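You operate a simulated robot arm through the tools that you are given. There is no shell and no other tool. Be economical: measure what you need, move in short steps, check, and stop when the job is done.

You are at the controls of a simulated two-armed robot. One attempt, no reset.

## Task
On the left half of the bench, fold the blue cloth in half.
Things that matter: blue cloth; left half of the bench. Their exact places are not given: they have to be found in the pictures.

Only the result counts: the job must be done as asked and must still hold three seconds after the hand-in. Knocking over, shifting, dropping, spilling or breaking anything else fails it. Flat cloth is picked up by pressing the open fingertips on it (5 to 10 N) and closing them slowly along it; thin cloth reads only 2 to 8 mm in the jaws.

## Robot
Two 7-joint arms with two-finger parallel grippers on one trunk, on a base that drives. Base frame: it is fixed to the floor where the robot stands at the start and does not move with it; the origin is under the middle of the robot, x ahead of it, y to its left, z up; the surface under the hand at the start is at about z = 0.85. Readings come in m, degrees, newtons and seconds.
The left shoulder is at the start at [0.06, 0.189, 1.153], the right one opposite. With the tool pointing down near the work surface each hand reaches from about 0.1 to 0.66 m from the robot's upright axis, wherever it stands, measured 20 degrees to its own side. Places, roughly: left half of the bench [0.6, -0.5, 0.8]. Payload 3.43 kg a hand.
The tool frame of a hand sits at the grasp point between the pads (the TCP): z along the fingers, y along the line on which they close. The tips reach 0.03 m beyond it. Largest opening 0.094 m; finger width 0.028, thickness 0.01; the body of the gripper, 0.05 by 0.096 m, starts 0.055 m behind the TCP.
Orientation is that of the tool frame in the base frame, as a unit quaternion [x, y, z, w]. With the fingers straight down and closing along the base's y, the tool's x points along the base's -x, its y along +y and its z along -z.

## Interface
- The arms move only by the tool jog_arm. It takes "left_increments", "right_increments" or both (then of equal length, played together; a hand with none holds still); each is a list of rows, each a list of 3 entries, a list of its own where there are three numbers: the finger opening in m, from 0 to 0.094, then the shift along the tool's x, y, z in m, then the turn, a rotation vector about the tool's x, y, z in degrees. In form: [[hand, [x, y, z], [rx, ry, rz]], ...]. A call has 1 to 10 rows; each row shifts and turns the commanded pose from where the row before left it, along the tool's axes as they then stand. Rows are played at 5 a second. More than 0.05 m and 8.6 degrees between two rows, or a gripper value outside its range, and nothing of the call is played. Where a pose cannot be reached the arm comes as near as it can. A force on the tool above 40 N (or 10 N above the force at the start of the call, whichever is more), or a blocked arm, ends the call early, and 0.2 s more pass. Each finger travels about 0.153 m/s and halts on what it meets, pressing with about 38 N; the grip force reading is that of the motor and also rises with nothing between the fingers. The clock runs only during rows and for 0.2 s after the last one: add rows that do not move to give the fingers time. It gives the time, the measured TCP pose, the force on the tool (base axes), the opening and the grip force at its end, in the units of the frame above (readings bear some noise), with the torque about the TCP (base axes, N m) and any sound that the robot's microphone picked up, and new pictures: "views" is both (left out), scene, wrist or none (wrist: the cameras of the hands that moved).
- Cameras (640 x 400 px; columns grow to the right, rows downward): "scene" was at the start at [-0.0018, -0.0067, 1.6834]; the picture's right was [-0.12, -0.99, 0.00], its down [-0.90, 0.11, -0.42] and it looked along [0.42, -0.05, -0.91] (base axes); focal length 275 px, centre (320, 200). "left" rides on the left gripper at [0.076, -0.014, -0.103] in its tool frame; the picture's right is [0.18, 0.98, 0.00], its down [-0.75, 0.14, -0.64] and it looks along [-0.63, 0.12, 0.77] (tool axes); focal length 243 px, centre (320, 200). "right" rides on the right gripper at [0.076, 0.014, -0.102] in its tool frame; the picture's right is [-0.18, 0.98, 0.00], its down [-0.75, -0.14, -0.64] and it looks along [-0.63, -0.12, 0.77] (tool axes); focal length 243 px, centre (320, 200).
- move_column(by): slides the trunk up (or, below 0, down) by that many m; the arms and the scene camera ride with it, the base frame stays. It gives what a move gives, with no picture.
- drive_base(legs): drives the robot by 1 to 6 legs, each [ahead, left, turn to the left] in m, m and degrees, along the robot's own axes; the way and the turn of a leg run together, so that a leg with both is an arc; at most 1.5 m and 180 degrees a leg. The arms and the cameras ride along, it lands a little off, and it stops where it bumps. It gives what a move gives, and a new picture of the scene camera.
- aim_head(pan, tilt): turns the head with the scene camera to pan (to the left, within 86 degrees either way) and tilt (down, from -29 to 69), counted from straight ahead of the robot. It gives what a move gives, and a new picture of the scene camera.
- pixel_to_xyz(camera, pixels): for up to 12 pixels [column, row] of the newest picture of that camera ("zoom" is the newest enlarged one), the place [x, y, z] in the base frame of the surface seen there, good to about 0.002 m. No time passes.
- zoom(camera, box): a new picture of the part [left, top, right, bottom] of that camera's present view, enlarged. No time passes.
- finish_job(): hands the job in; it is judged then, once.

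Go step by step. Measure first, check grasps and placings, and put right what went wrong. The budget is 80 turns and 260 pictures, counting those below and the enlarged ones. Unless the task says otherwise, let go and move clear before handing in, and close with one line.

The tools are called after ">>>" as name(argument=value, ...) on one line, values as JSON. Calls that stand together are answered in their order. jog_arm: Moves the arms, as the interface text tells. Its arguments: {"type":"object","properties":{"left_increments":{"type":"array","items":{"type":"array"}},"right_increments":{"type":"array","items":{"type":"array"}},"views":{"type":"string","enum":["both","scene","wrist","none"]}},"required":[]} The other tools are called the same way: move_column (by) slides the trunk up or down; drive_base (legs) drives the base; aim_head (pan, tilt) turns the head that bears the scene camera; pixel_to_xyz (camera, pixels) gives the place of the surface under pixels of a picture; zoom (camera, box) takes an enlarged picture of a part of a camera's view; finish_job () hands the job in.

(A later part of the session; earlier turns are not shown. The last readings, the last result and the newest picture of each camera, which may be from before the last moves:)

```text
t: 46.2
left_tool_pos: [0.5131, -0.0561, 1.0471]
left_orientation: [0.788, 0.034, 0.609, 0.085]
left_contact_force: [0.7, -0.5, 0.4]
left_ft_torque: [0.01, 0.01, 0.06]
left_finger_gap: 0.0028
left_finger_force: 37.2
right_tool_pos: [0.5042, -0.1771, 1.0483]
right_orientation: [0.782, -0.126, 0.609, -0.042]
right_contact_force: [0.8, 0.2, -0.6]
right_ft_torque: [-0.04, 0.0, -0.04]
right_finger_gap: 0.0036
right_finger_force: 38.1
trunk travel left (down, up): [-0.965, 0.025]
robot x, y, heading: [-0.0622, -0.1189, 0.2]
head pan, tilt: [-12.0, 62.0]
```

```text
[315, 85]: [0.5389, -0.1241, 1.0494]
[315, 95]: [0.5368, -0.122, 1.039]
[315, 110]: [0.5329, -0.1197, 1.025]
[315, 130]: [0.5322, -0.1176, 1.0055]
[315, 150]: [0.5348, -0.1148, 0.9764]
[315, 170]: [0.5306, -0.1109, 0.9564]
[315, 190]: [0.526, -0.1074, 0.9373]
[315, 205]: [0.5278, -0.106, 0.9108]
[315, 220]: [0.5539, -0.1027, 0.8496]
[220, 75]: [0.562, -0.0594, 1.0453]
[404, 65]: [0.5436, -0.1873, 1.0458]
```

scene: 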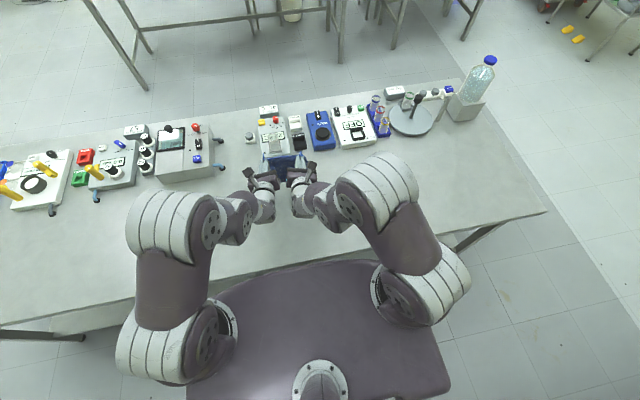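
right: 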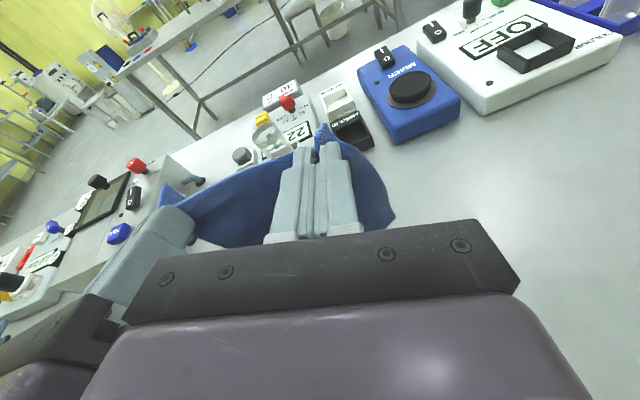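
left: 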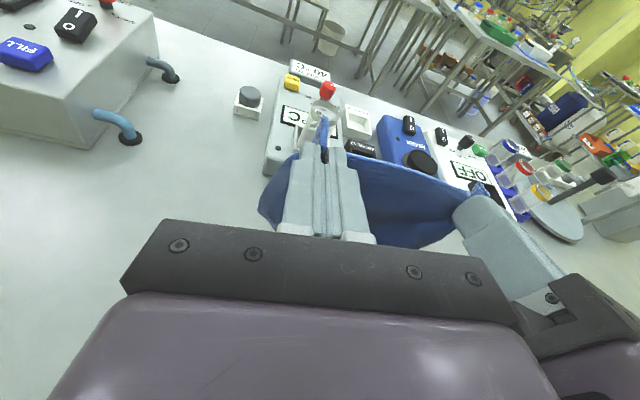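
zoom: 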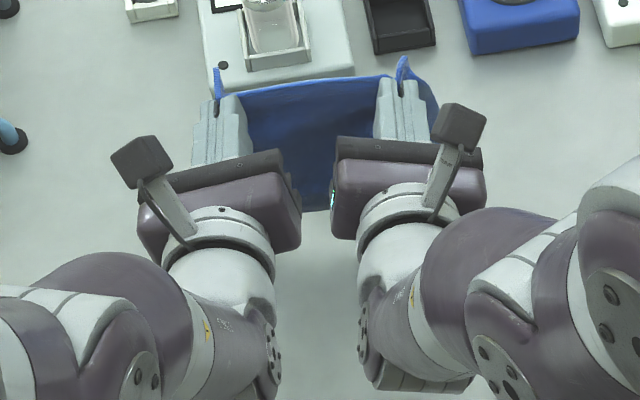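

The cloth hangs vertically at x≈0.53, from z 1.05 down to ~0.90. I'll back up 14 cm and lower until the bottom edge touches, then trail it forward so the lower half lies down. After that I bring the top edge back over it.

>>> drive_base(legs=[[-0.14, 0, 0]])

>>> move_column(by=-0.055)

>>> drive_base(legs=[[0.03, 0, 0]])

>>> zoom(camera="scene", box=[220, 140, 348, 220])

```text
t: 47.6
left_tool_pos: [0.375, -0.0562, 1.0459]
left_orientation: [0.789, 0.035, 0.608, 0.084]
left_contact_force: [0.1, -1.3, -0.5]
left_ft_torque: [-0.04, 0.01, 0.02]
left_finger_gap: 0.0029
left_finger_force: 37.8
right_tool_pos: [0.3658, -0.1768, 1.0471]
right_orientation: [0.783, -0.126, 0.608, -0.043]
right_contact_force: [-0.5, 0.4, -0.2]
right_ft_torque: [-0.05, 0.04, -0.02]
right_finger_gap: 0.0033
right_finger_force: 37.9
trunk travel left (down, up): [-0.965, 0.025]
robot x, y, heading: [-0.1966, -0.1159, 0.0]
head pan, tilt: [-12.0, 62.0]
```

scene: 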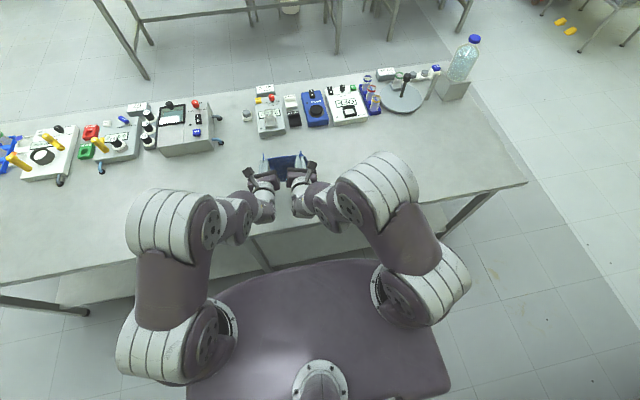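

```text
t: 48.5
left_tool_pos: [0.3728, -0.0549, 0.9916]
left_orientation: [0.788, 0.035, 0.608, 0.084]
left_contact_force: [-0.4, -0.5, -0.4]
left_ft_torque: [0.0, 0.04, 0.03]
left_finger_gap: 0.0026
left_finger_force: 37.8
right_tool_pos: [0.3639, -0.1763, 0.9942]
right_orientation: [0.782, -0.128, 0.608, -0.041]
right_contact_force: [-0.5, 1.2, 0.2]
right_ft_torque: [-0.02, 0.04, -0.06]
right_finger_gap: 0.0033
right_finger_force: 37.7
trunk travel left (down, up): [-0.91, 0.08]
robot x, y, heading: [-0.2, -0.1118, -0.1]
head pan, tilt: [-12.0, 62.0]
```

```text
t: 49.4
left_tool_pos: [0.3985, -0.056, 0.9954]
left_orientation: [0.787, 0.035, 0.61, 0.083]
left_contact_force: [-0.2, -0.8, 0.4]
left_ft_torque: [0.03, 0.01, 0.06]
left_finger_gap: 0.0031
left_finger_force: 37.8
right_tool_pos: [0.3897, -0.1764, 0.9965]
right_orientation: [0.781, -0.126, 0.61, -0.043]
right_contact_force: [-0.5, 0.6, 0.0]
right_ft_torque: [-0.03, 0.02, -0.02]
right_finger_gap: 0.0037
right_finger_force: 37.8
trunk travel left (down, up): [-0.91, 0.08]
robot x, y, heading: [-0.1725, -0.1167, 0.1]
head pan, tilt: [-12.0, 62.0]
```

scene: 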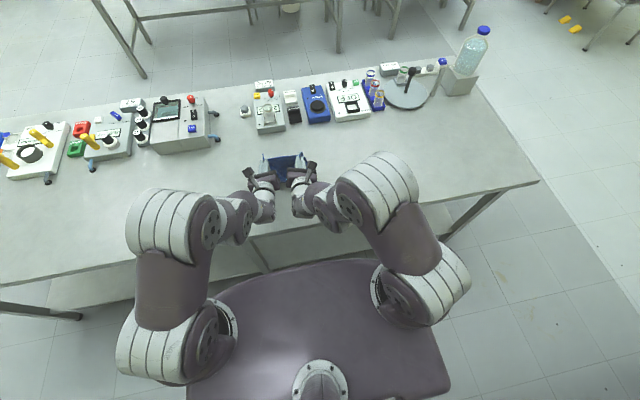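

```text
5.00 times, centred on (284, 180) of scene
```

zoom: 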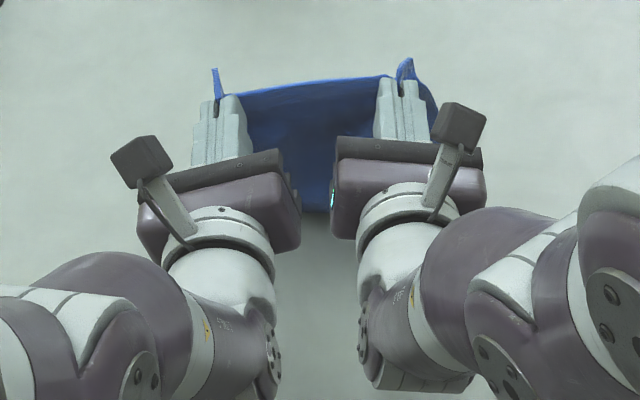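

The bottom edge is at the table. Next I'll lower 3 cm and trail forward 4 cm, then check the profile.

>>> move_column(by=-0.03)

>>> drive_base(legs=[[0.045, 0, 0]])

>>> pixel_to_xyz(camera="scene", pixels=[[283, 157], [283, 160], [283, 164], [283, 168], [283, 172], [283, 176], [283, 180], [283, 184], [283, 188], [283, 192], [283, 196]])

>>> zoom(camera="scene", box=[220, 140, 348, 220])

```text
t: 50.1
left_tool_pos: [0.4043, -0.0548, 0.9613]
left_orientation: [0.789, 0.035, 0.608, 0.084]
left_contact_force: [0.4, -0.4, -1.2]
left_ft_torque: [0.03, 0.01, 0.04]
left_finger_gap: 0.0031
left_finger_force: 37.8
right_tool_pos: [0.3935, -0.1761, 0.9629]
right_orientation: [0.783, -0.127, 0.608, -0.042]
right_contact_force: [-0.4, 0.3, -0.2]
right_ft_torque: [-0.03, 0.05, -0.07]
right_finger_gap: 0.0033
right_finger_force: 38.3
trunk travel left (down, up): [-0.88, 0.11]
robot x, y, heading: [-0.1686, -0.1136, -0.1]
head pan, tilt: [-12.0, 62.0]
```

```text
t: 51.0
left_tool_pos: [0.4444, -0.0558, 0.9639]
left_orientation: [0.787, 0.035, 0.61, 0.084]
left_contact_force: [-0.4, -0.7, -0.1]
left_ft_torque: [0.02, -0.02, 0.02]
left_finger_gap: 0.003
left_finger_force: 37.8
right_tool_pos: [0.4345, -0.1765, 0.964]
right_orientation: [0.782, -0.128, 0.609, -0.042]
right_contact_force: [0.0, 0.5, 0.3]
right_ft_torque: [0.0, 0.02, -0.04]
right_finger_gap: 0.0033
right_finger_force: 37.6
trunk travel left (down, up): [-0.88, 0.11]
robot x, y, heading: [-0.1281, -0.113, -0.0]
head pan, tilt: [-12.0, 62.0]
```

scene: 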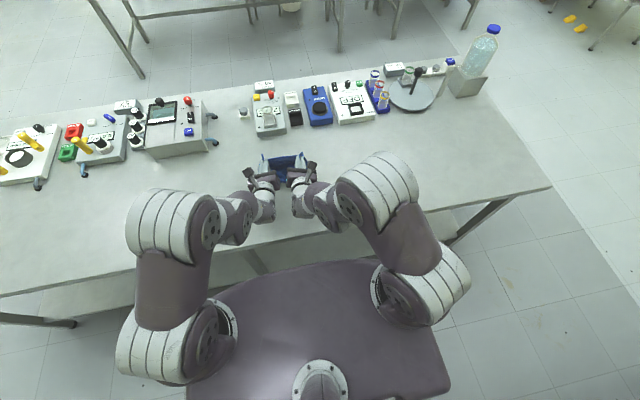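

```text
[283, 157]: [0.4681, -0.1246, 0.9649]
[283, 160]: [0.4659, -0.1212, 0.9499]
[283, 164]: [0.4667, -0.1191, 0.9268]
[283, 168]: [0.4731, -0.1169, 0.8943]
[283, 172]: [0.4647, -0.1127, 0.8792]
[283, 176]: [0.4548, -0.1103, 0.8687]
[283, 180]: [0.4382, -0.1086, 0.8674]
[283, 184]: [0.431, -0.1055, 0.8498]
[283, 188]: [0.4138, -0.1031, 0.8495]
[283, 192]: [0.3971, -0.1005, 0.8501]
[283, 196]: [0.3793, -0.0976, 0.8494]
```

```text
5.00 times, centred on (284, 180) of scene
```

zoom: 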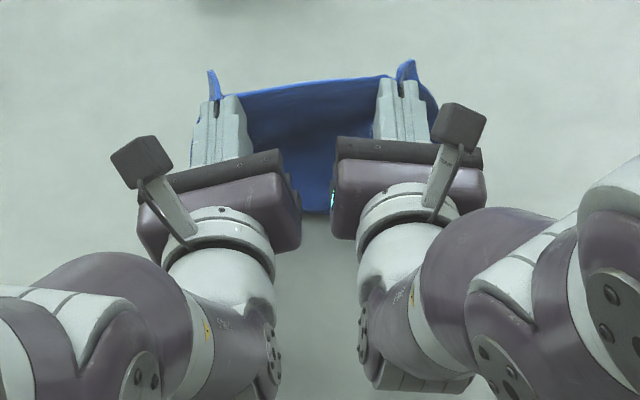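

It's working: the curtain bulges away (x 0.473) and the bottom edge trails toward the robot (x≈0.435). I'll repeat with another lowering and forward step.

>>> move_column(by=-0.03)

>>> drive_base(legs=[[0.035, 0, 0]])

>>> pixel_to_xyz(camera="scene", pixels=[[283, 157], [283, 160], [283, 164], [283, 168], [283, 172], [283, 176], [283, 180], [283, 182], [283, 184], [283, 187], [283, 190], [283, 194]])

>>> zoom(camera="scene", box=[220, 140, 348, 220])

```text
t: 51.8
left_tool_pos: [0.449, -0.055, 0.9325]
left_orientation: [0.789, 0.035, 0.607, 0.084]
left_contact_force: [-0.2, -0.2, -0.7]
left_ft_torque: [-0.02, 0.02, -0.01]
left_finger_gap: 0.0029
left_finger_force: 37.4
right_tool_pos: [0.439, -0.177, 0.9317]
right_orientation: [0.783, -0.126, 0.607, -0.043]
right_contact_force: [0.0, 0.4, 0.3]
right_ft_torque: [0.0, 0.01, -0.05]
right_finger_gap: 0.0032
right_finger_force: 38.0
trunk travel left (down, up): [-0.85, 0.14]
robot x, y, heading: [-0.1262, -0.1141, 0.2]
head pan, tilt: [-12.0, 62.0]
```

```text
t: 52.6
left_tool_pos: [0.4784, -0.0558, 0.9328]
left_orientation: [0.788, 0.036, 0.61, 0.083]
left_contact_force: [0.0, -1.6, -0.5]
left_ft_torque: [0.03, 0.01, 0.05]
left_finger_gap: 0.0032
left_finger_force: 37.2
right_tool_pos: [0.4702, -0.177, 0.9342]
right_orientation: [0.782, -0.126, 0.609, -0.043]
right_contact_force: [-0.3, 0.6, -0.2]
right_ft_torque: [-0.05, 0.05, -0.06]
right_finger_gap: 0.0034
right_finger_force: 38.0
trunk travel left (down, up): [-0.85, 0.14]
robot x, y, heading: [-0.0915, -0.1107, -0.3]
head pan, tilt: [-12.0, 62.0]
```

scene: 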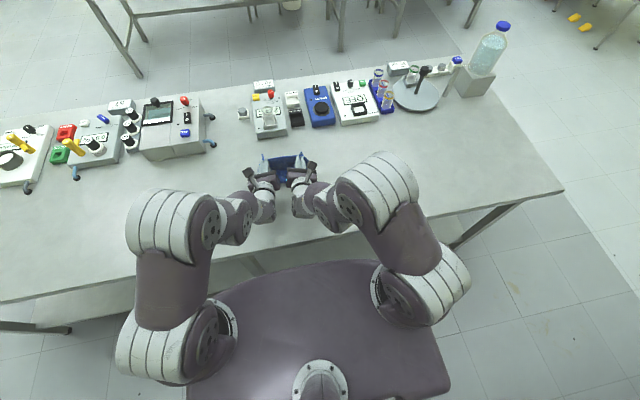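

```text
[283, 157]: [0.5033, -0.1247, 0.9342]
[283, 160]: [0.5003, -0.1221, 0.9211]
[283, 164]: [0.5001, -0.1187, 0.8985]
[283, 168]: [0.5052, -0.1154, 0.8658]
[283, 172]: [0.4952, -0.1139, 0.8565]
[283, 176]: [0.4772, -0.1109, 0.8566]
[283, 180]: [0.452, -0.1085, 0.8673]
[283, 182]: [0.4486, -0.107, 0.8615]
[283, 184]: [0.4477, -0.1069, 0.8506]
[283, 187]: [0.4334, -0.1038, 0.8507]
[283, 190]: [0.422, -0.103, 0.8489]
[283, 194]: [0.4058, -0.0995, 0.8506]
```

```text
5.00 times, centred on (284, 180) of scene
```

zoom: 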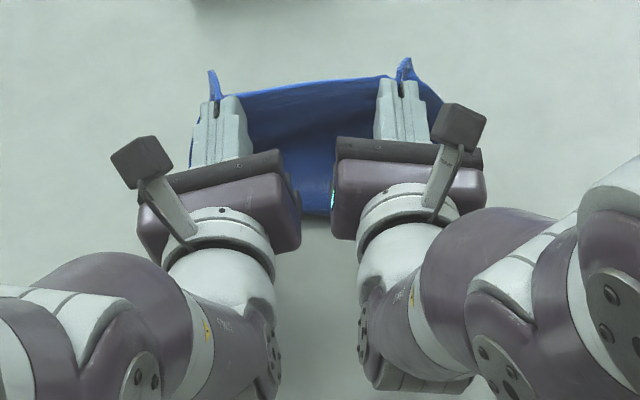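

Now it's an L-shape: about 7 cm lies on the table (x 0.448–0.505) and about 8 cm stands up. One more small lay-down to reach half, then I'll bring the top back over in steps.

>>> move_column(by=-0.01)

>>> drive_base(legs=[[0.014, 0, 0]])

>>> drive_base(legs=[[-0.04, 0, 0]])

>>> pixel_to_xyz(camera="scene", pixels=[[283, 154], [283, 157], [283, 160], [283, 164], [283, 168], [283, 172], [283, 176], [283, 180], [283, 183], [283, 186], [283, 189], [283, 193]])

>>> zoom(camera="scene", box=[220, 140, 348, 220])

```text
t: 53.2
left_tool_pos: [0.4813, -0.0544, 0.9219]
left_orientation: [0.789, 0.036, 0.608, 0.084]
left_contact_force: [-0.4, -0.3, 0.4]
left_ft_torque: [0.02, 0.0, 0.02]
left_finger_gap: 0.0029
left_finger_force: 37.2
right_tool_pos: [0.472, -0.1759, 0.9228]
right_orientation: [0.783, -0.127, 0.607, -0.043]
right_contact_force: [0.7, -0.2, -1.2]
right_ft_torque: [0.01, 0.03, -0.04]
right_finger_gap: 0.0032
right_finger_force: 37.9
trunk travel left (down, up): [-0.84, 0.15]
robot x, y, heading: [-0.0914, -0.116, -0.0]
head pan, tilt: [-12.0, 62.0]
```

```text
t: 54.0
left_tool_pos: [0.4923, -0.0553, 0.9227]
left_orientation: [0.788, 0.036, 0.609, 0.082]
left_contact_force: [0.0, -1.2, 0.9]
left_ft_torque: [0.01, 0.02, 0.07]
left_finger_gap: 0.0032
left_finger_force: 37.3
right_tool_pos: [0.4843, -0.1754, 0.925]
right_orientation: [0.782, -0.127, 0.608, -0.043]
right_contact_force: [-0.2, 0.2, -0.6]
right_ft_torque: [-0.02, 0.05, -0.01]
right_finger_gap: 0.0031
right_finger_force: 37.6
trunk travel left (down, up): [-0.84, 0.15]
robot x, y, heading: [-0.0776, -0.1153, 0.1]
head pan, tilt: [-12.0, 62.0]
```

scene: 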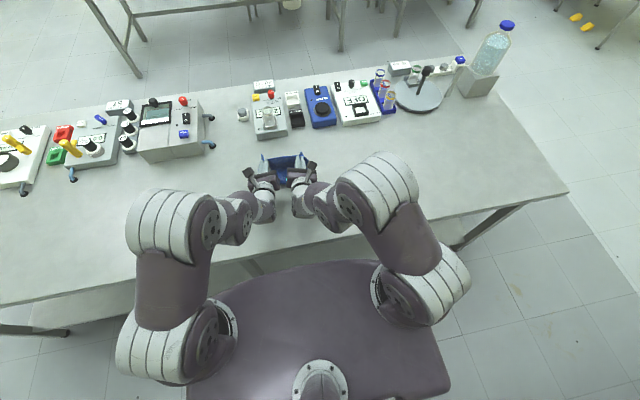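

```text
t: 54.9
left_tool_pos: [0.457, -0.0551, 0.9198]
left_orientation: [0.789, 0.035, 0.608, 0.083]
left_contact_force: [0.4, -1.6, 0.1]
left_ft_torque: [0.01, 0.01, 0.02]
left_finger_gap: 0.0028
left_finger_force: 37.3
right_tool_pos: [0.4478, -0.1751, 0.9208]
right_orientation: [0.784, -0.126, 0.607, -0.042]
right_contact_force: [0.4, 0.9, 0.0]
right_ft_torque: [0.01, 0.04, -0.05]
right_finger_gap: 0.0035
right_finger_force: 37.8
trunk travel left (down, up): [-0.84, 0.15]
robot x, y, heading: [-0.1205, -0.113, -0.1]
head pan, tilt: [-12.0, 62.0]
```

scene: 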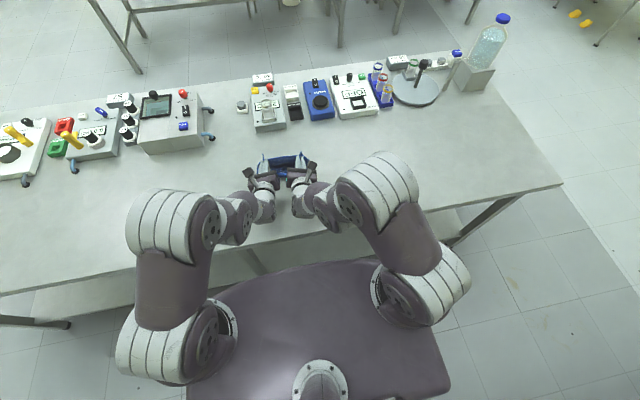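

```text
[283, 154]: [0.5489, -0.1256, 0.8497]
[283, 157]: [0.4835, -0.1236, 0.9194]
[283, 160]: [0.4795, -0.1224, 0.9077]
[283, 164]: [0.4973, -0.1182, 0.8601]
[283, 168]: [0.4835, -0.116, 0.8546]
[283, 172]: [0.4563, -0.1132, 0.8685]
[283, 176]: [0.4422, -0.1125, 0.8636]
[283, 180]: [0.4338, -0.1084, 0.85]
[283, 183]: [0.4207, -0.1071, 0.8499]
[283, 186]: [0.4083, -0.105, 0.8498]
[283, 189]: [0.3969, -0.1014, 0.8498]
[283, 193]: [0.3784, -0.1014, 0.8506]
```

```text
5.00 times, centred on (284, 180) of scene
```

zoom: 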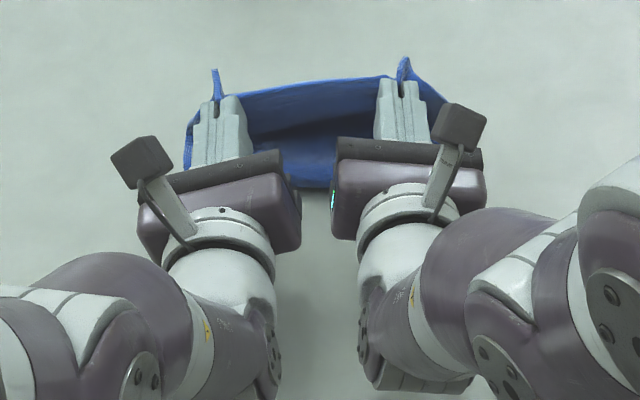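

The top edge is now at (0.48, 0.92), coming back over the lower layer whose edge lies at x≈0.44. I'll continue down and back.

>>> move_column(by=-0.02)

>>> drive_base(legs=[[-0.03, 0, 0]])

>>> pixel_to_xyz(camera="scene", pixels=[[283, 152], [283, 154], [283, 156], [283, 158], [283, 160], [283, 164], [283, 168], [283, 170], [283, 172], [283, 174], [283, 177], [283, 180]])

>>> zoom(camera="scene", box=[236, 140, 332, 200])

```text
t: 55.5
left_tool_pos: [0.4537, -0.0546, 0.9021]
left_orientation: [0.788, 0.036, 0.608, 0.083]
left_contact_force: [-0.9, -0.5, -1.4]
left_ft_torque: [0.01, 0.01, 0.06]
left_finger_gap: 0.0028
left_finger_force: 37.5
right_tool_pos: [0.4458, -0.1755, 0.9046]
right_orientation: [0.783, -0.126, 0.608, -0.044]
right_contact_force: [-0.5, 0.4, 0.5]
right_ft_torque: [0.01, 0.04, -0.04]
right_finger_gap: 0.003
right_finger_force: 38.5
trunk travel left (down, up): [-0.82, 0.17]
robot x, y, heading: [-0.1187, -0.1177, 0.3]
head pan, tilt: [-12.0, 62.0]
```

```text
t: 56.4
left_tool_pos: [0.4293, -0.0551, 0.9]
left_orientation: [0.79, 0.035, 0.607, 0.084]
left_contact_force: [0.8, -0.7, 0.2]
left_ft_torque: [0.04, 0.02, 0.03]
left_finger_gap: 0.0029
left_finger_force: 37.3
right_tool_pos: [0.4179, -0.177, 0.902]
right_orientation: [0.784, -0.126, 0.606, -0.043]
right_contact_force: [0.2, 1.3, -0.1]
right_ft_torque: [-0.03, 0.0, -0.02]
right_finger_gap: 0.0033
right_finger_force: 37.8
trunk travel left (down, up): [-0.82, 0.17]
robot x, y, heading: [-0.1468, -0.1155, 0.1]
head pan, tilt: [-12.0, 62.0]
```

scene: 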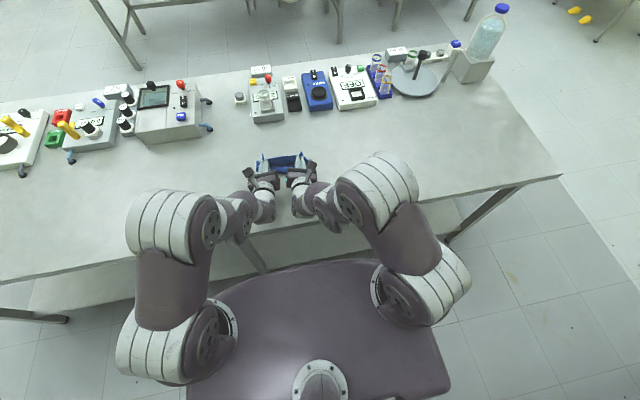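

```text
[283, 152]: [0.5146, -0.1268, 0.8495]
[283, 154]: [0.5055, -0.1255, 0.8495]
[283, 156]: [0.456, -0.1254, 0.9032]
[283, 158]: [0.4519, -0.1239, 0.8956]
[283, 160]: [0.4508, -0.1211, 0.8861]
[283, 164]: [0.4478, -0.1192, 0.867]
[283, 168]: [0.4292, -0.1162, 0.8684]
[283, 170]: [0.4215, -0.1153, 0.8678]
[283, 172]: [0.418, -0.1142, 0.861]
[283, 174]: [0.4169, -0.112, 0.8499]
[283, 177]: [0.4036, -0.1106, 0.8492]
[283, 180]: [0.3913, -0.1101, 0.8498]
```

```text
6.67 times, centred on (284, 170) of scene
```

zoom: 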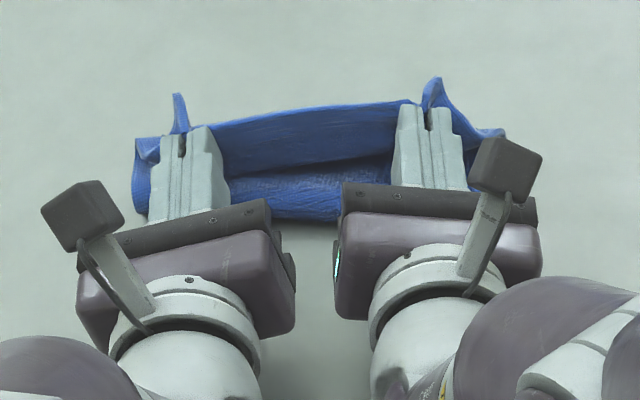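

The lower layer slid back along with the top by about 2 cm; the overlap still lacks about 4 cm. I'll lower further first, which presses the lower layer down, and then go back.

>>> move_column(by=-0.02)

>>> drive_base(legs=[[-0.02, 0, 0]])

>>> pixel_to_xyz(camera="scene", pixels=[[283, 152], [283, 154], [283, 156], [283, 158], [283, 160], [283, 162], [283, 164], [283, 166], [283, 168], [283, 170], [283, 172], [283, 174]])

>>> zoom(camera="scene", box=[236, 140, 332, 200])

>>> zoom(camera="left", box=[160, 80, 560, 330])

```text
t: 57.0
left_tool_pos: [0.4258, -0.0548, 0.883]
left_orientation: [0.788, 0.034, 0.609, 0.084]
left_contact_force: [1.0, -0.6, 1.3]
left_ft_torque: [-0.01, -0.03, 0.06]
left_finger_gap: 0.0029
left_finger_force: 37.2
right_tool_pos: [0.4159, -0.1757, 0.8833]
right_orientation: [0.782, -0.126, 0.609, -0.043]
right_contact_force: [-0.2, 1.2, 1.6]
right_ft_torque: [-0.04, 0.01, -0.01]
right_finger_gap: 0.0035
right_finger_force: 37.8
trunk travel left (down, up): [-0.8, 0.19]
robot x, y, heading: [-0.1454, -0.1153, 0.2]
head pan, tilt: [-12.0, 62.0]
```

```text
t: 57.8
left_tool_pos: [0.4077, -0.056, 0.8815]
left_orientation: [0.788, 0.035, 0.609, 0.084]
left_contact_force: [0.3, -0.8, 2.4]
left_ft_torque: [0.03, 0.05, 0.0]
left_finger_gap: 0.0029
left_finger_force: 37.3
right_tool_pos: [0.3971, -0.1751, 0.8835]
right_orientation: [0.783, -0.127, 0.608, -0.043]
right_contact_force: [0.2, 1.0, 0.0]
right_ft_torque: [-0.01, -0.02, -0.03]
right_finger_gap: 0.0034
right_finger_force: 38.1
trunk travel left (down, up): [-0.8, 0.19]
robot x, y, heading: [-0.1641, -0.1143, 0.3]
head pan, tilt: [-12.0, 62.0]
```

scene: 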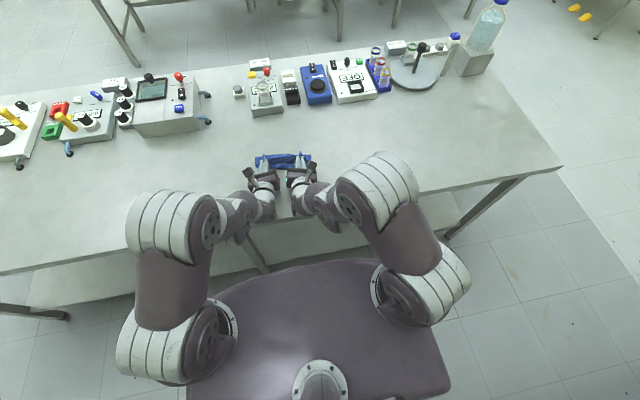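

```text
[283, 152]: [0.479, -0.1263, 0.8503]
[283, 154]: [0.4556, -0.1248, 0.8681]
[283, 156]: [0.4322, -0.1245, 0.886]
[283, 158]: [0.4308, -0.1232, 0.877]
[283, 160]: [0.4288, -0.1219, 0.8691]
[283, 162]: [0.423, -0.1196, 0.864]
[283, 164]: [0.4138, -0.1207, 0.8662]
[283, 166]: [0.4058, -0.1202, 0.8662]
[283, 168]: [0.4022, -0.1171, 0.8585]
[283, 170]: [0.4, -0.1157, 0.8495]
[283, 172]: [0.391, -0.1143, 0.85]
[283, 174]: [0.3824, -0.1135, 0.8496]
```

```text
6.67 times, centred on (284, 170) of scene
```

zoom: 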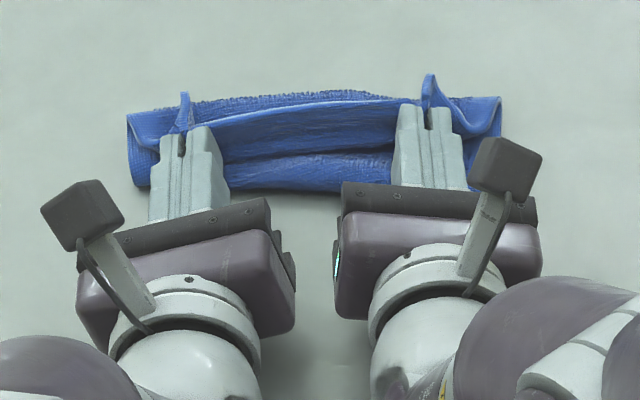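

```text
1.60 times, centred on (360, 205) of left
```

zoom: 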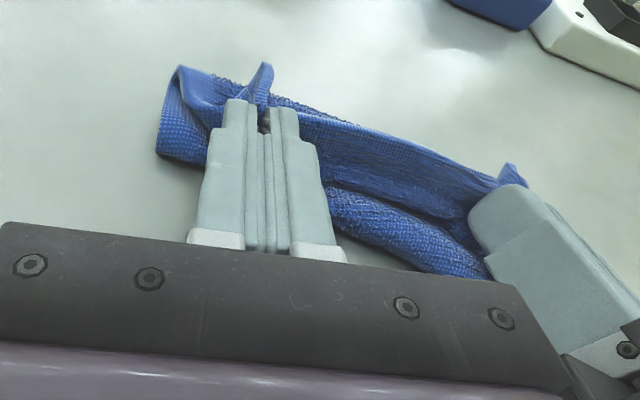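

Zooming in shows the near roll has the rough centre texture rather than the smooth hem, so the bottom hem tucked itself under when I lowered too steeply. I'll lift the cloth so it hangs free again and re-lay it with combined forward-and-down motion.

>>> move_column(by=0.135)

>>> drive_base(legs=[[-0.03, 0, 0]])

>>> zoom(camera="scene", box=[236, 140, 332, 200])

>>> pixel_to_xyz(camera="scene", pixels=[[283, 154], [283, 157], [283, 160], [283, 164], [283, 168], [283, 172], [283, 175], [283, 178], [283, 180], [283, 182], [283, 184], [283, 187]])

```text
t: 59.4
left_tool_pos: [0.4067, -0.0558, 1.0169]
left_orientation: [0.788, 0.035, 0.608, 0.085]
left_contact_force: [0.2, -1.1, 0.1]
left_ft_torque: [0.03, 0.02, 0.05]
left_finger_gap: 0.003
left_finger_force: 37.4
right_tool_pos: [0.398, -0.1757, 1.0181]
right_orientation: [0.783, -0.127, 0.608, -0.043]
right_contact_force: [-0.1, 0.1, -0.5]
right_ft_torque: [-0.06, 0.02, -0.01]
right_finger_gap: 0.0032
right_finger_force: 37.6
trunk travel left (down, up): [-0.935, 0.055]
robot x, y, heading: [-0.1644, -0.1138, 0.1]
head pan, tilt: [-12.0, 62.0]
```

```text
t: 60.3
left_tool_pos: [0.3829, -0.055, 1.0143]
left_orientation: [0.79, 0.036, 0.606, 0.083]
left_contact_force: [1.0, -1.0, 0.8]
left_ft_torque: [-0.02, 0.07, 0.04]
left_finger_gap: 0.003
left_finger_force: 38.0
right_tool_pos: [0.3739, -0.1751, 1.0156]
right_orientation: [0.785, -0.127, 0.605, -0.043]
right_contact_force: [0.4, 0.7, -0.2]
right_ft_torque: [-0.01, 0.01, -0.05]
right_finger_gap: 0.0032
right_finger_force: 37.7
trunk travel left (down, up): [-0.935, 0.055]
robot x, y, heading: [-0.194, -0.1173, 0.2]
head pan, tilt: [-12.0, 62.0]
```

scene: 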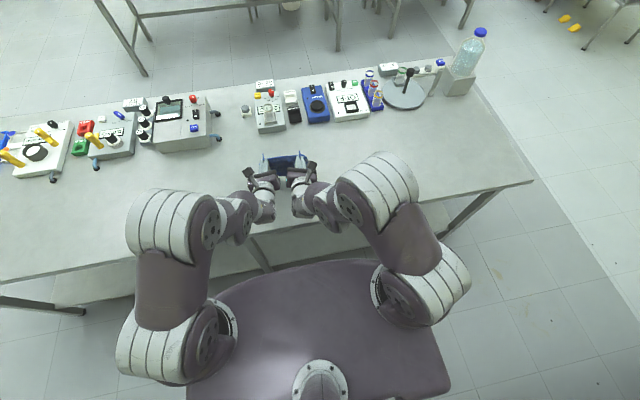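

```text
6.67 times, centred on (284, 170) of scene
```

zoom: 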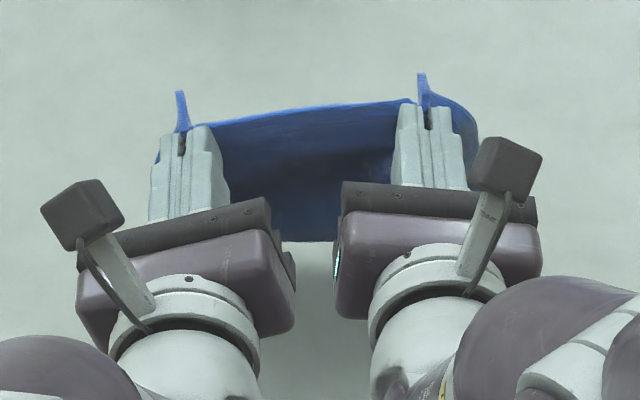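

```text
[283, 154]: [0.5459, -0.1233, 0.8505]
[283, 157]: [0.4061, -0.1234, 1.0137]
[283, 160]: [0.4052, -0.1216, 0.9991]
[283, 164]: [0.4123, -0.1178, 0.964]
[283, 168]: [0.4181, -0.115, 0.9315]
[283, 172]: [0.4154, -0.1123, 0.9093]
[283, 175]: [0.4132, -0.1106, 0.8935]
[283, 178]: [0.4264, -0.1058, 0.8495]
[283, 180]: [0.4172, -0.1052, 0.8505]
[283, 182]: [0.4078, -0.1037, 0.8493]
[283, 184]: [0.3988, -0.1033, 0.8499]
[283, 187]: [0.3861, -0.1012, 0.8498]
```

It hangs free again (bottom at z≈0.87) with a slight bow away from me. Now I'll move both arms forward and down together so the bottom edge trails.

>>> jog_arm(left_increments=[[0.0, [-0.0065, -0.0012, 0.0142], [0, 0, 0]], [0.0, [-0.0065, -0.0012, 0.0142], [0, 0, 0]], [0.0, [-0.0065, -0.0012, 0.0142], [0, 0, 0]], [0.0, [-0.0065, -0.0012, 0.0142], [0, 0, 0]], [0.0, [-0.0065, -0.0012, 0.0142], [0, 0, 0]], [0.0, [-0.0065, -0.0012, 0.0142], [0, 0, 0]]], right_increments=[[0.0, [-0.0064, 0.0015, 0.0142], [0, 0, 0]], [0.0, [-0.0064, 0.0015, 0.0142], [0, 0, 0]], [0.0, [-0.0064, 0.0015, 0.0142], [0, 0, 0]], [0.0, [-0.0064, 0.0015, 0.0142], [0, 0, 0]], [0.0, [-0.0064, 0.0015, 0.0142], [0, 0, 0]], [0.0, [-0.0064, 0.0015, 0.0142], [0, 0, 0]]], views="scene")

>>> zoom(camera="scene", box=[236, 130, 332, 190])

>>> pixel_to_xyz(camera="scene", pixels=[[283, 145], [283, 148], [283, 151], [283, 154], [283, 157], [283, 160], [283, 163], [283, 166], [283, 169], [283, 172], [283, 175], [283, 178]])

```text
t: 61.7
left_tool_pos: [0.4509, -0.0611, 0.9575]
left_orientation: [0.788, 0.035, 0.61, 0.083]
left_contact_force: [-0.6, -1.1, -0.9]
left_ft_torque: [0.03, -0.01, 0.05]
left_finger_gap: 0.0032
left_finger_force: 37.2
right_tool_pos: [0.441, -0.1822, 0.9588]
right_orientation: [0.783, -0.126, 0.608, -0.043]
right_contact_force: [-0.1, -0.1, 0.1]
right_ft_torque: [-0.02, 0.02, -0.05]
right_finger_gap: 0.0031
right_finger_force: 37.5
trunk travel left (down, up): [-0.935, 0.055]
robot x, y, heading: [-0.1954, -0.1123, 0.3]
head pan, tilt: [-12.0, 62.0]
```

scene: 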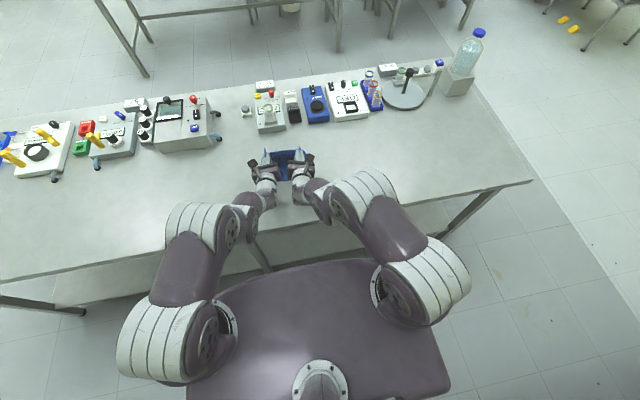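

```text
6.67 times, centred on (284, 160) of scene
```

zoom: 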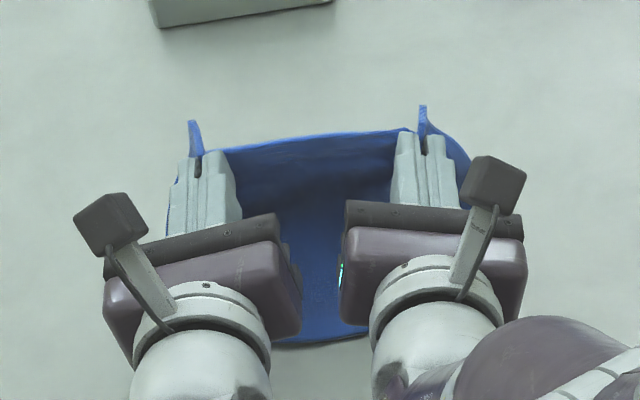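

```text
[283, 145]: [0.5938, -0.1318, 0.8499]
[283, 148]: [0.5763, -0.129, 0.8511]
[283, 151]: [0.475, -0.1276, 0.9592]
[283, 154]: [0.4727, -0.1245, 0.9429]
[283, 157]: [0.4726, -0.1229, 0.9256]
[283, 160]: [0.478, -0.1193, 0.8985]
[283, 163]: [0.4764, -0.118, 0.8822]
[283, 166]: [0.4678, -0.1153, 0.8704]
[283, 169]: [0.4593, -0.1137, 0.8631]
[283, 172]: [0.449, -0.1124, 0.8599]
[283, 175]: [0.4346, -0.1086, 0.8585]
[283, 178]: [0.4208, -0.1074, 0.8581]
```

This time the lower part lies flat (z≈0.858 back to x≈0.41) with the hem visible toward me. I'll lower to half-length height and begin bringing the top back.

>>> jog_arm(left_increments=[[0.0, [-0.0086, -0.0016, 0.0065], [0, 0, 0]], [0.0, [-0.0086, -0.0016, 0.0065], [0, 0, 0]], [0.0, [-0.0086, -0.0016, 0.0065], [0, 0, 0]], [0.0, [0, 0, 0], [0, 0, 0]], [0.0, [-0.0029, -0.0006, -0.0054], [0, 0, 0]], [0.0, [-0.0029, -0.0006, -0.0054], [0, 0, 0]], [0.0, [-0.0046, -0.0009, -0.006], [0, 0, 0]], [0.0, [-0.0046, -0.0009, -0.006], [0, 0, 0]]], right_increments=[[0.0, [-0.0085, 0.002, 0.0065], [0, 0, 0]], [0.0, [-0.0085, 0.002, 0.0065], [0, 0, 0]], [0.0, [-0.0085, 0.002, 0.0065], [0, 0, 0]], [0.0, [0, 0, 0], [0, 0, 0]], [0.0, [-0.0029, 0.0007, -0.0054], [0, 0, 0]], [0.0, [-0.0029, 0.0007, -0.0054], [0, 0, 0]], [0.0, [-0.0045, 0.001, -0.006], [0, 0, 0]], [0.0, [-0.0045, 0.001, -0.006], [0, 0, 0]]], views="scene")

>>> zoom(camera="scene", box=[236, 130, 332, 190])

>>> pixel_to_xyz(camera="scene", pixels=[[283, 148], [283, 151], [283, 154], [283, 157], [283, 160], [283, 163], [283, 166], [283, 169], [283, 172], [283, 175], [283, 178], [283, 181]])

```text
t: 63.5
left_tool_pos: [0.4367, -0.0607, 0.9199]
left_orientation: [0.788, 0.037, 0.609, 0.083]
left_contact_force: [0.5, -0.9, -1.1]
left_ft_torque: [0.0, 0.04, 0.03]
left_finger_gap: 0.0029
left_finger_force: 37.2
right_tool_pos: [0.4264, -0.1815, 0.9201]
right_orientation: [0.783, -0.126, 0.608, -0.044]
right_contact_force: [-0.5, 1.3, 0.2]
right_ft_torque: [0.0, 0.02, -0.03]
right_finger_gap: 0.0033
right_finger_force: 37.5
trunk travel left (down, up): [-0.935, 0.055]
robot x, y, heading: [-0.1967, -0.1162, 0.1]
head pan, tilt: [-12.0, 62.0]
```

scene: 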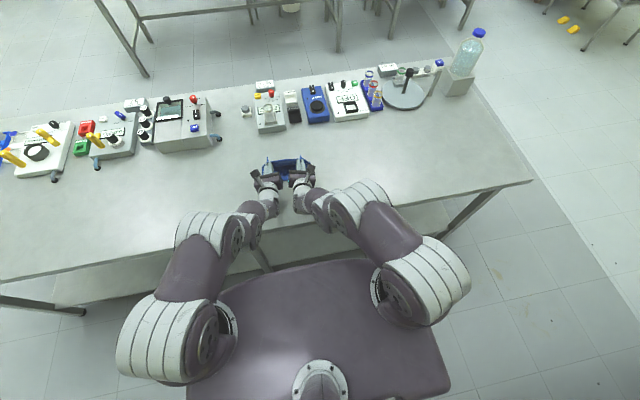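

```text
6.67 times, centred on (284, 160) of scene
```

zoom: 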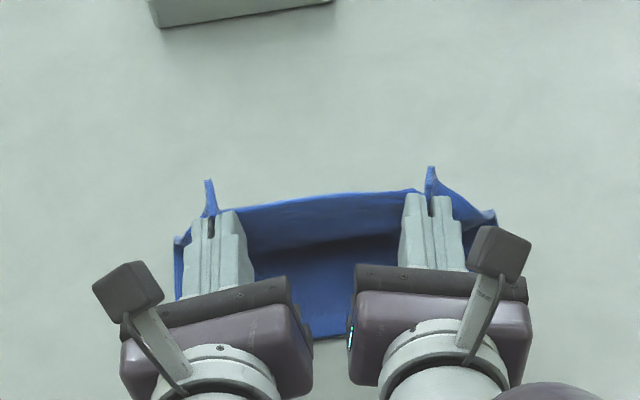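

```text
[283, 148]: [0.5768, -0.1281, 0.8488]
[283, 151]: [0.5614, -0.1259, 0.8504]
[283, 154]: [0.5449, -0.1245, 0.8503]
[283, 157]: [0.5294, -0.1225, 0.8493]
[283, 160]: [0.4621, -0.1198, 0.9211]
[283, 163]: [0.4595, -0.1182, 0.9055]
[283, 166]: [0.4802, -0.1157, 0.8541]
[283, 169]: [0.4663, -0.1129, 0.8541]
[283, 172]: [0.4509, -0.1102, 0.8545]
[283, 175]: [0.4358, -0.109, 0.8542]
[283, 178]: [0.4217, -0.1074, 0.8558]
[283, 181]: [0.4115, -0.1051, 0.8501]
```

The lower layer now lies flat (z 0.854 from x 0.416 to 0.485), with the top edge at (0.462, 0.921) above it. I'll finish the arc back and down.

>>> jog_arm(left_increments=[[0.0, [-0.007, -0.0013, -0.0074], [0, 0, 0]], [0.0, [-0.008, -0.0015, -0.0072], [0, 0, 0]], [0.0, [-0.0098, -0.0018, -0.0067], [0, 0, 0]], [0.0, [-0.0105, -0.0019, -0.0054], [0, 0, 0]], [0.0, [0, 0, 0], [0, 0, 0]]], right_increments=[[0.0, [-0.0069, 0.0016, -0.0074], [0, 0, 0]], [0.0, [-0.0079, 0.0019, -0.0072], [0, 0, 0]], [0.0, [-0.0097, 0.0023, -0.0067], [0, 0, 0]], [0.0, [-0.0104, 0.0025, -0.0054], [0, 0, 0]], [0.0, [0, 0, 0], [0, 0, 0]]], views="scene")

>>> zoom(camera="scene", box=[236, 140, 332, 200])

>>> pixel_to_xyz(camera="scene", pixels=[[283, 157], [283, 160], [283, 162], [283, 164], [283, 166], [283, 168], [283, 170], [283, 172], [283, 174], [283, 177], [283, 180], [283, 183]])

```text
t: 64.7
left_tool_pos: [0.4017, -0.0562, 0.8897]
left_orientation: [0.788, 0.035, 0.609, 0.083]
left_contact_force: [0.1, -0.2, 0.0]
left_ft_torque: [0.01, 0.0, 0.03]
left_finger_gap: 0.003
left_finger_force: 37.2
right_tool_pos: [0.3912, -0.1767, 0.8914]
right_orientation: [0.783, -0.127, 0.608, -0.043]
right_contact_force: [0.1, 0.2, -0.9]
right_ft_torque: [-0.01, 0.02, -0.05]
right_finger_gap: 0.0032
right_finger_force: 38.0
trunk travel left (down, up): [-0.935, 0.055]
robot x, y, heading: [-0.1966, -0.1159, 0.5]
head pan, tilt: [-12.0, 62.0]
```

scene: 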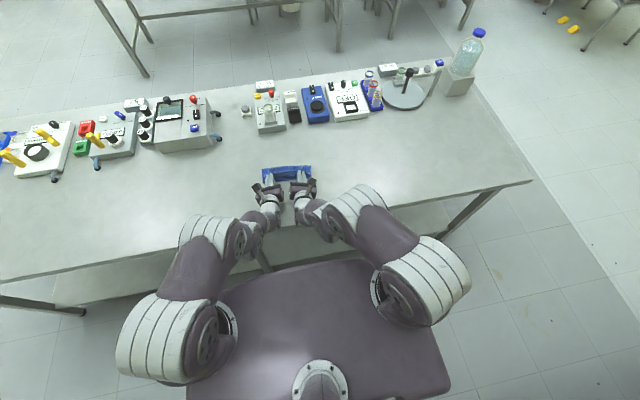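

```text
6.67 times, centred on (284, 170) of scene
```

zoom: 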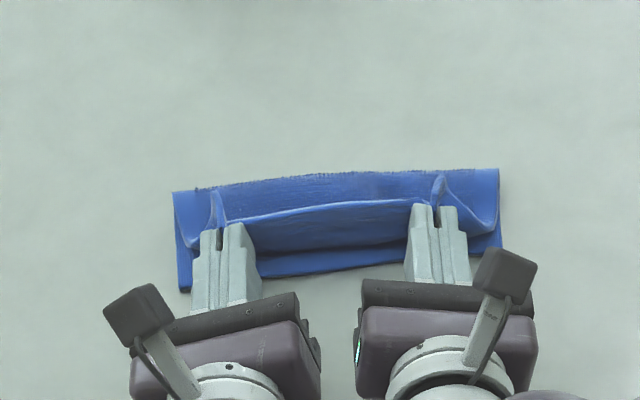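

```text
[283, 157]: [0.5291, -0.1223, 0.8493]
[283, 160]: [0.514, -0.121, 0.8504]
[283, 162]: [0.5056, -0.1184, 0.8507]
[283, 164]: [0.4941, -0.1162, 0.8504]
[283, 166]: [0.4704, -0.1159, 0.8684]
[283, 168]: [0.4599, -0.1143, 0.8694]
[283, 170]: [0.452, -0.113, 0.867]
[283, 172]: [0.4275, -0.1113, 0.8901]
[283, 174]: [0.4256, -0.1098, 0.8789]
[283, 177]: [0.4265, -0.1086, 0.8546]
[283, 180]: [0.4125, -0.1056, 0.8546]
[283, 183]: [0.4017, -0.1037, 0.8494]
```

Very good: held edge at x 0.4275, lower edge at about 0.408, fold at about 0.487. I'll go slightly further back and down until the fingers touch the layers.

>>> jog_arm(left_increments=[[0.0, [-0.0065, -0.0012, -0.0045], [0, 0, 0]], [0.0, [-0.0065, -0.0012, -0.0035], [0, 0, 0]], [0.0, [-0.0065, -0.0012, -0.0015], [0, 0, 0]], [0.0, [0, 0, 0], [0, 0, 0]]], right_increments=[[0.0, [-0.0064, 0.0015, -0.0045], [0, 0, 0]], [0.0, [-0.0064, 0.0015, -0.0035], [0, 0, 0]], [0.0, [-0.0064, 0.0015, -0.0015], [0, 0, 0]], [0.0, [0, 0, 0], [0, 0, 0]]], views="scene")

>>> zoom(camera="scene", box=[236, 140, 332, 200])

>>> zoom(camera="left", box=[160, 80, 560, 330])

>>> pixel_to_xyz(camera="scene", pixels=[[283, 164], [283, 166], [283, 168], [283, 170], [283, 172], [283, 174], [283, 175], [283, 176], [283, 177], [283, 178], [283, 180], [283, 182]])

```text
t: 65.6
left_tool_pos: [0.3916, -0.057, 0.8833]
left_orientation: [0.78, 0.038, 0.619, 0.085]
left_contact_force: [-2.9, 1.9, 13.2]
left_ft_torque: [0.3, 0.96, -0.14]
left_finger_gap: 0.0031
left_finger_force: 37.5
right_tool_pos: [0.3791, -0.1762, 0.8833]
right_orientation: [0.776, -0.127, 0.616, -0.045]
right_contact_force: [-4.3, -4.1, 17.5]
right_ft_torque: [-0.16, 1.31, 0.24]
right_finger_gap: 0.0033
right_finger_force: 38.1
trunk travel left (down, up): [-0.935, 0.055]
robot x, y, heading: [-0.1951, -0.1152, 0.2]
head pan, tilt: [-12.0, 62.0]
stopped in row 4 (left hand): the force on the tool passed its limit at 43 N (the readings are from after the stop); the commanded pose is now the measured one
```

scene: 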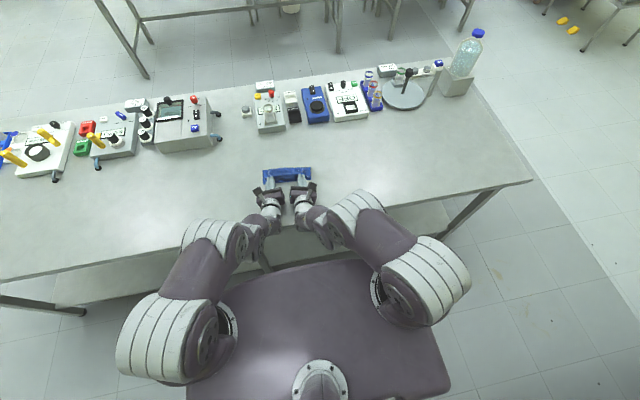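

```text
6.67 times, centred on (284, 170) of scene
```

zoom: 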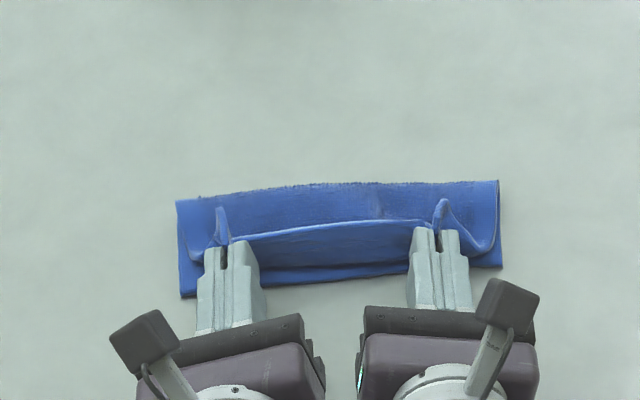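

```text
1.60 times, centred on (360, 205) of left
```

zoom: 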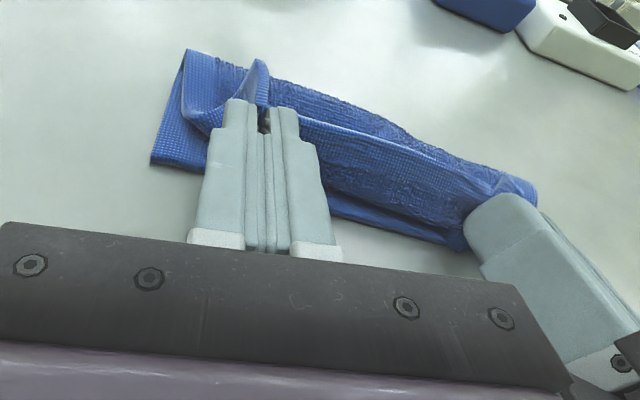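

```text
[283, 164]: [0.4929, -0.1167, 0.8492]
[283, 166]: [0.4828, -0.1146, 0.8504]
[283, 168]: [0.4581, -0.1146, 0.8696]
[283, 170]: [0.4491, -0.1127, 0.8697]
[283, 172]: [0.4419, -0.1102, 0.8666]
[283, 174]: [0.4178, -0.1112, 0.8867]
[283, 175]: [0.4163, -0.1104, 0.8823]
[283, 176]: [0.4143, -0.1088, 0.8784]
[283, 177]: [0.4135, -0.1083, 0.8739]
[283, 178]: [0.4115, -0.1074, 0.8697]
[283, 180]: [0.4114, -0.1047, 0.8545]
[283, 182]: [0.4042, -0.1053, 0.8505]
```

The gripper bodies have reached the bench, so this is as low as this tilt goes. The held strip stands up at x≈0.415 over the lower edge (x≈0.405) and should flop toward me. I'll ease up 2 mm, open, and withdraw straight back along the fingers.

>>> jog_arm(left_increments=[[0.0, [0.002, 0.0004, -0.0005], [0, 0, 0]], [0.008, [0, 0, 0], [0, 0, 0]], [0.016, [0, 0, 0], [0, 0, 0]], [0.024, [0, 0, 0], [0, 0, 0]], [0.03, [0, 0, 0], [0, 0, 0]], [0.03, [0, 0, -0.02], [0, 0, 0]], [0.03, [0, 0, -0.03], [0, 0, 0]], [0.03, [0, 0, 0], [0, 0, 0]]], right_increments=[[0.0, [0.002, -0.0004, -0.0005], [0, 0, 0]], [0.008, [0, 0, 0], [0, 0, 0]], [0.016, [0, 0, 0], [0, 0, 0]], [0.024, [0, 0, 0], [0, 0, 0]], [0.03, [0, 0, 0], [0, 0, 0]], [0.03, [0, 0, -0.02], [0, 0, 0]], [0.03, [0, 0, -0.03], [0, 0, 0]], [0.03, [0, 0, 0], [0, 0, 0]]], views="scene")

>>> zoom(camera="scene", box=[236, 140, 332, 200])

```text
t: 67.4
left_tool_pos: [0.3709, -0.0547, 0.888]
left_orientation: [0.784, 0.038, 0.614, 0.084]
left_contact_force: [-0.1, 0.2, 0.7]
left_ft_torque: [-0.02, 0.0, 0.01]
left_finger_gap: 0.03
left_finger_force: 0.0
left hand out of reach, approached as far as the arm can: row 7
right_tool_pos: [0.3683, -0.1709, 0.8845]
right_orientation: [0.78, -0.127, 0.611, -0.044]
right_contact_force: [0.9, -0.2, 0.1]
right_ft_torque: [0.01, -0.01, 0.02]
right_finger_gap: 0.0294
right_finger_force: 0.0
right hand out of reach, approached as far as the arm can: row 6, 7
trunk travel left (down, up): [-0.935, 0.055]
robot x, y, heading: [-0.1978, -0.1193, 0.3]
head pan, tilt: [-12.0, 62.0]
```

scene: 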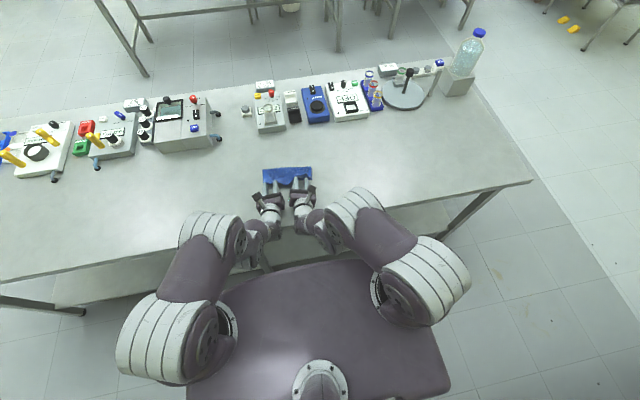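

```text
6.67 times, centred on (284, 170) of scene
```

zoom: 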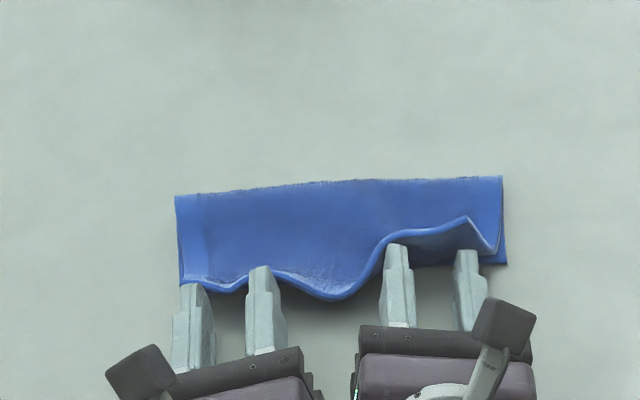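

The edge is flopping toward me as wanted, but it still rests on the fingertips because the arms couldn't retreat the whole way. I'll drive the base back to slide the fingers out.

>>> drive_base(legs=[[-0.1, 0, 0]])

>>> zoom(camera="scene", box=[236, 120, 332, 180])

```text
t: 68.5
left_tool_pos: [0.2731, -0.0554, 0.8886]
left_orientation: [0.784, 0.037, 0.614, 0.085]
left_contact_force: [-0.2, 0.1, -0.5]
left_ft_torque: [-0.01, -0.01, 0.0]
left_finger_gap: 0.0304
left_finger_force: 0.0
right_tool_pos: [0.2709, -0.171, 0.8846]
right_orientation: [0.78, -0.128, 0.611, -0.044]
right_contact_force: [-0.4, -0.3, -0.5]
right_ft_torque: [-0.04, -0.03, -0.03]
right_finger_gap: 0.03
right_finger_force: 0.1
trunk travel left (down, up): [-0.935, 0.055]
robot x, y, heading: [-0.2906, -0.1145, 0.1]
head pan, tilt: [-12.0, 62.0]
```

scene: 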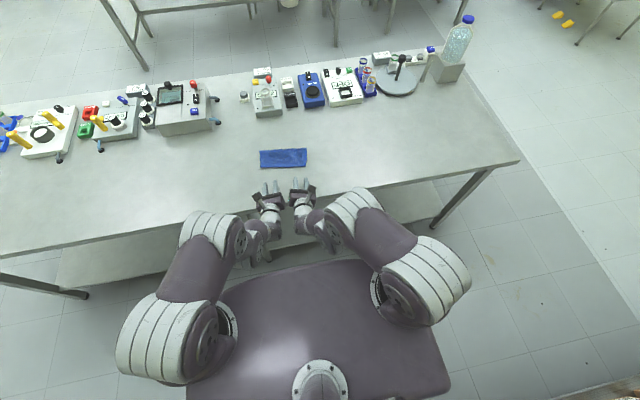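

```text
6.67 times, centred on (284, 150) of scene
```

zoom: 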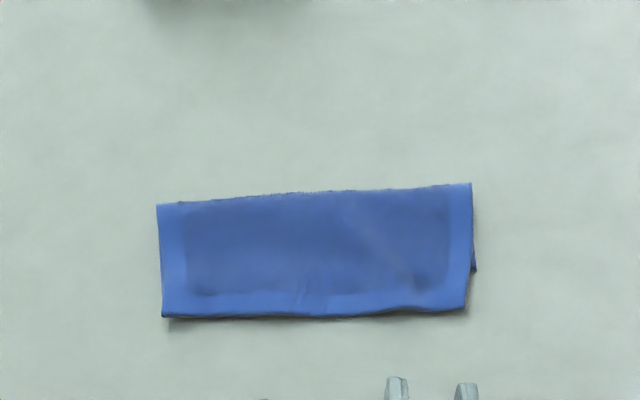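

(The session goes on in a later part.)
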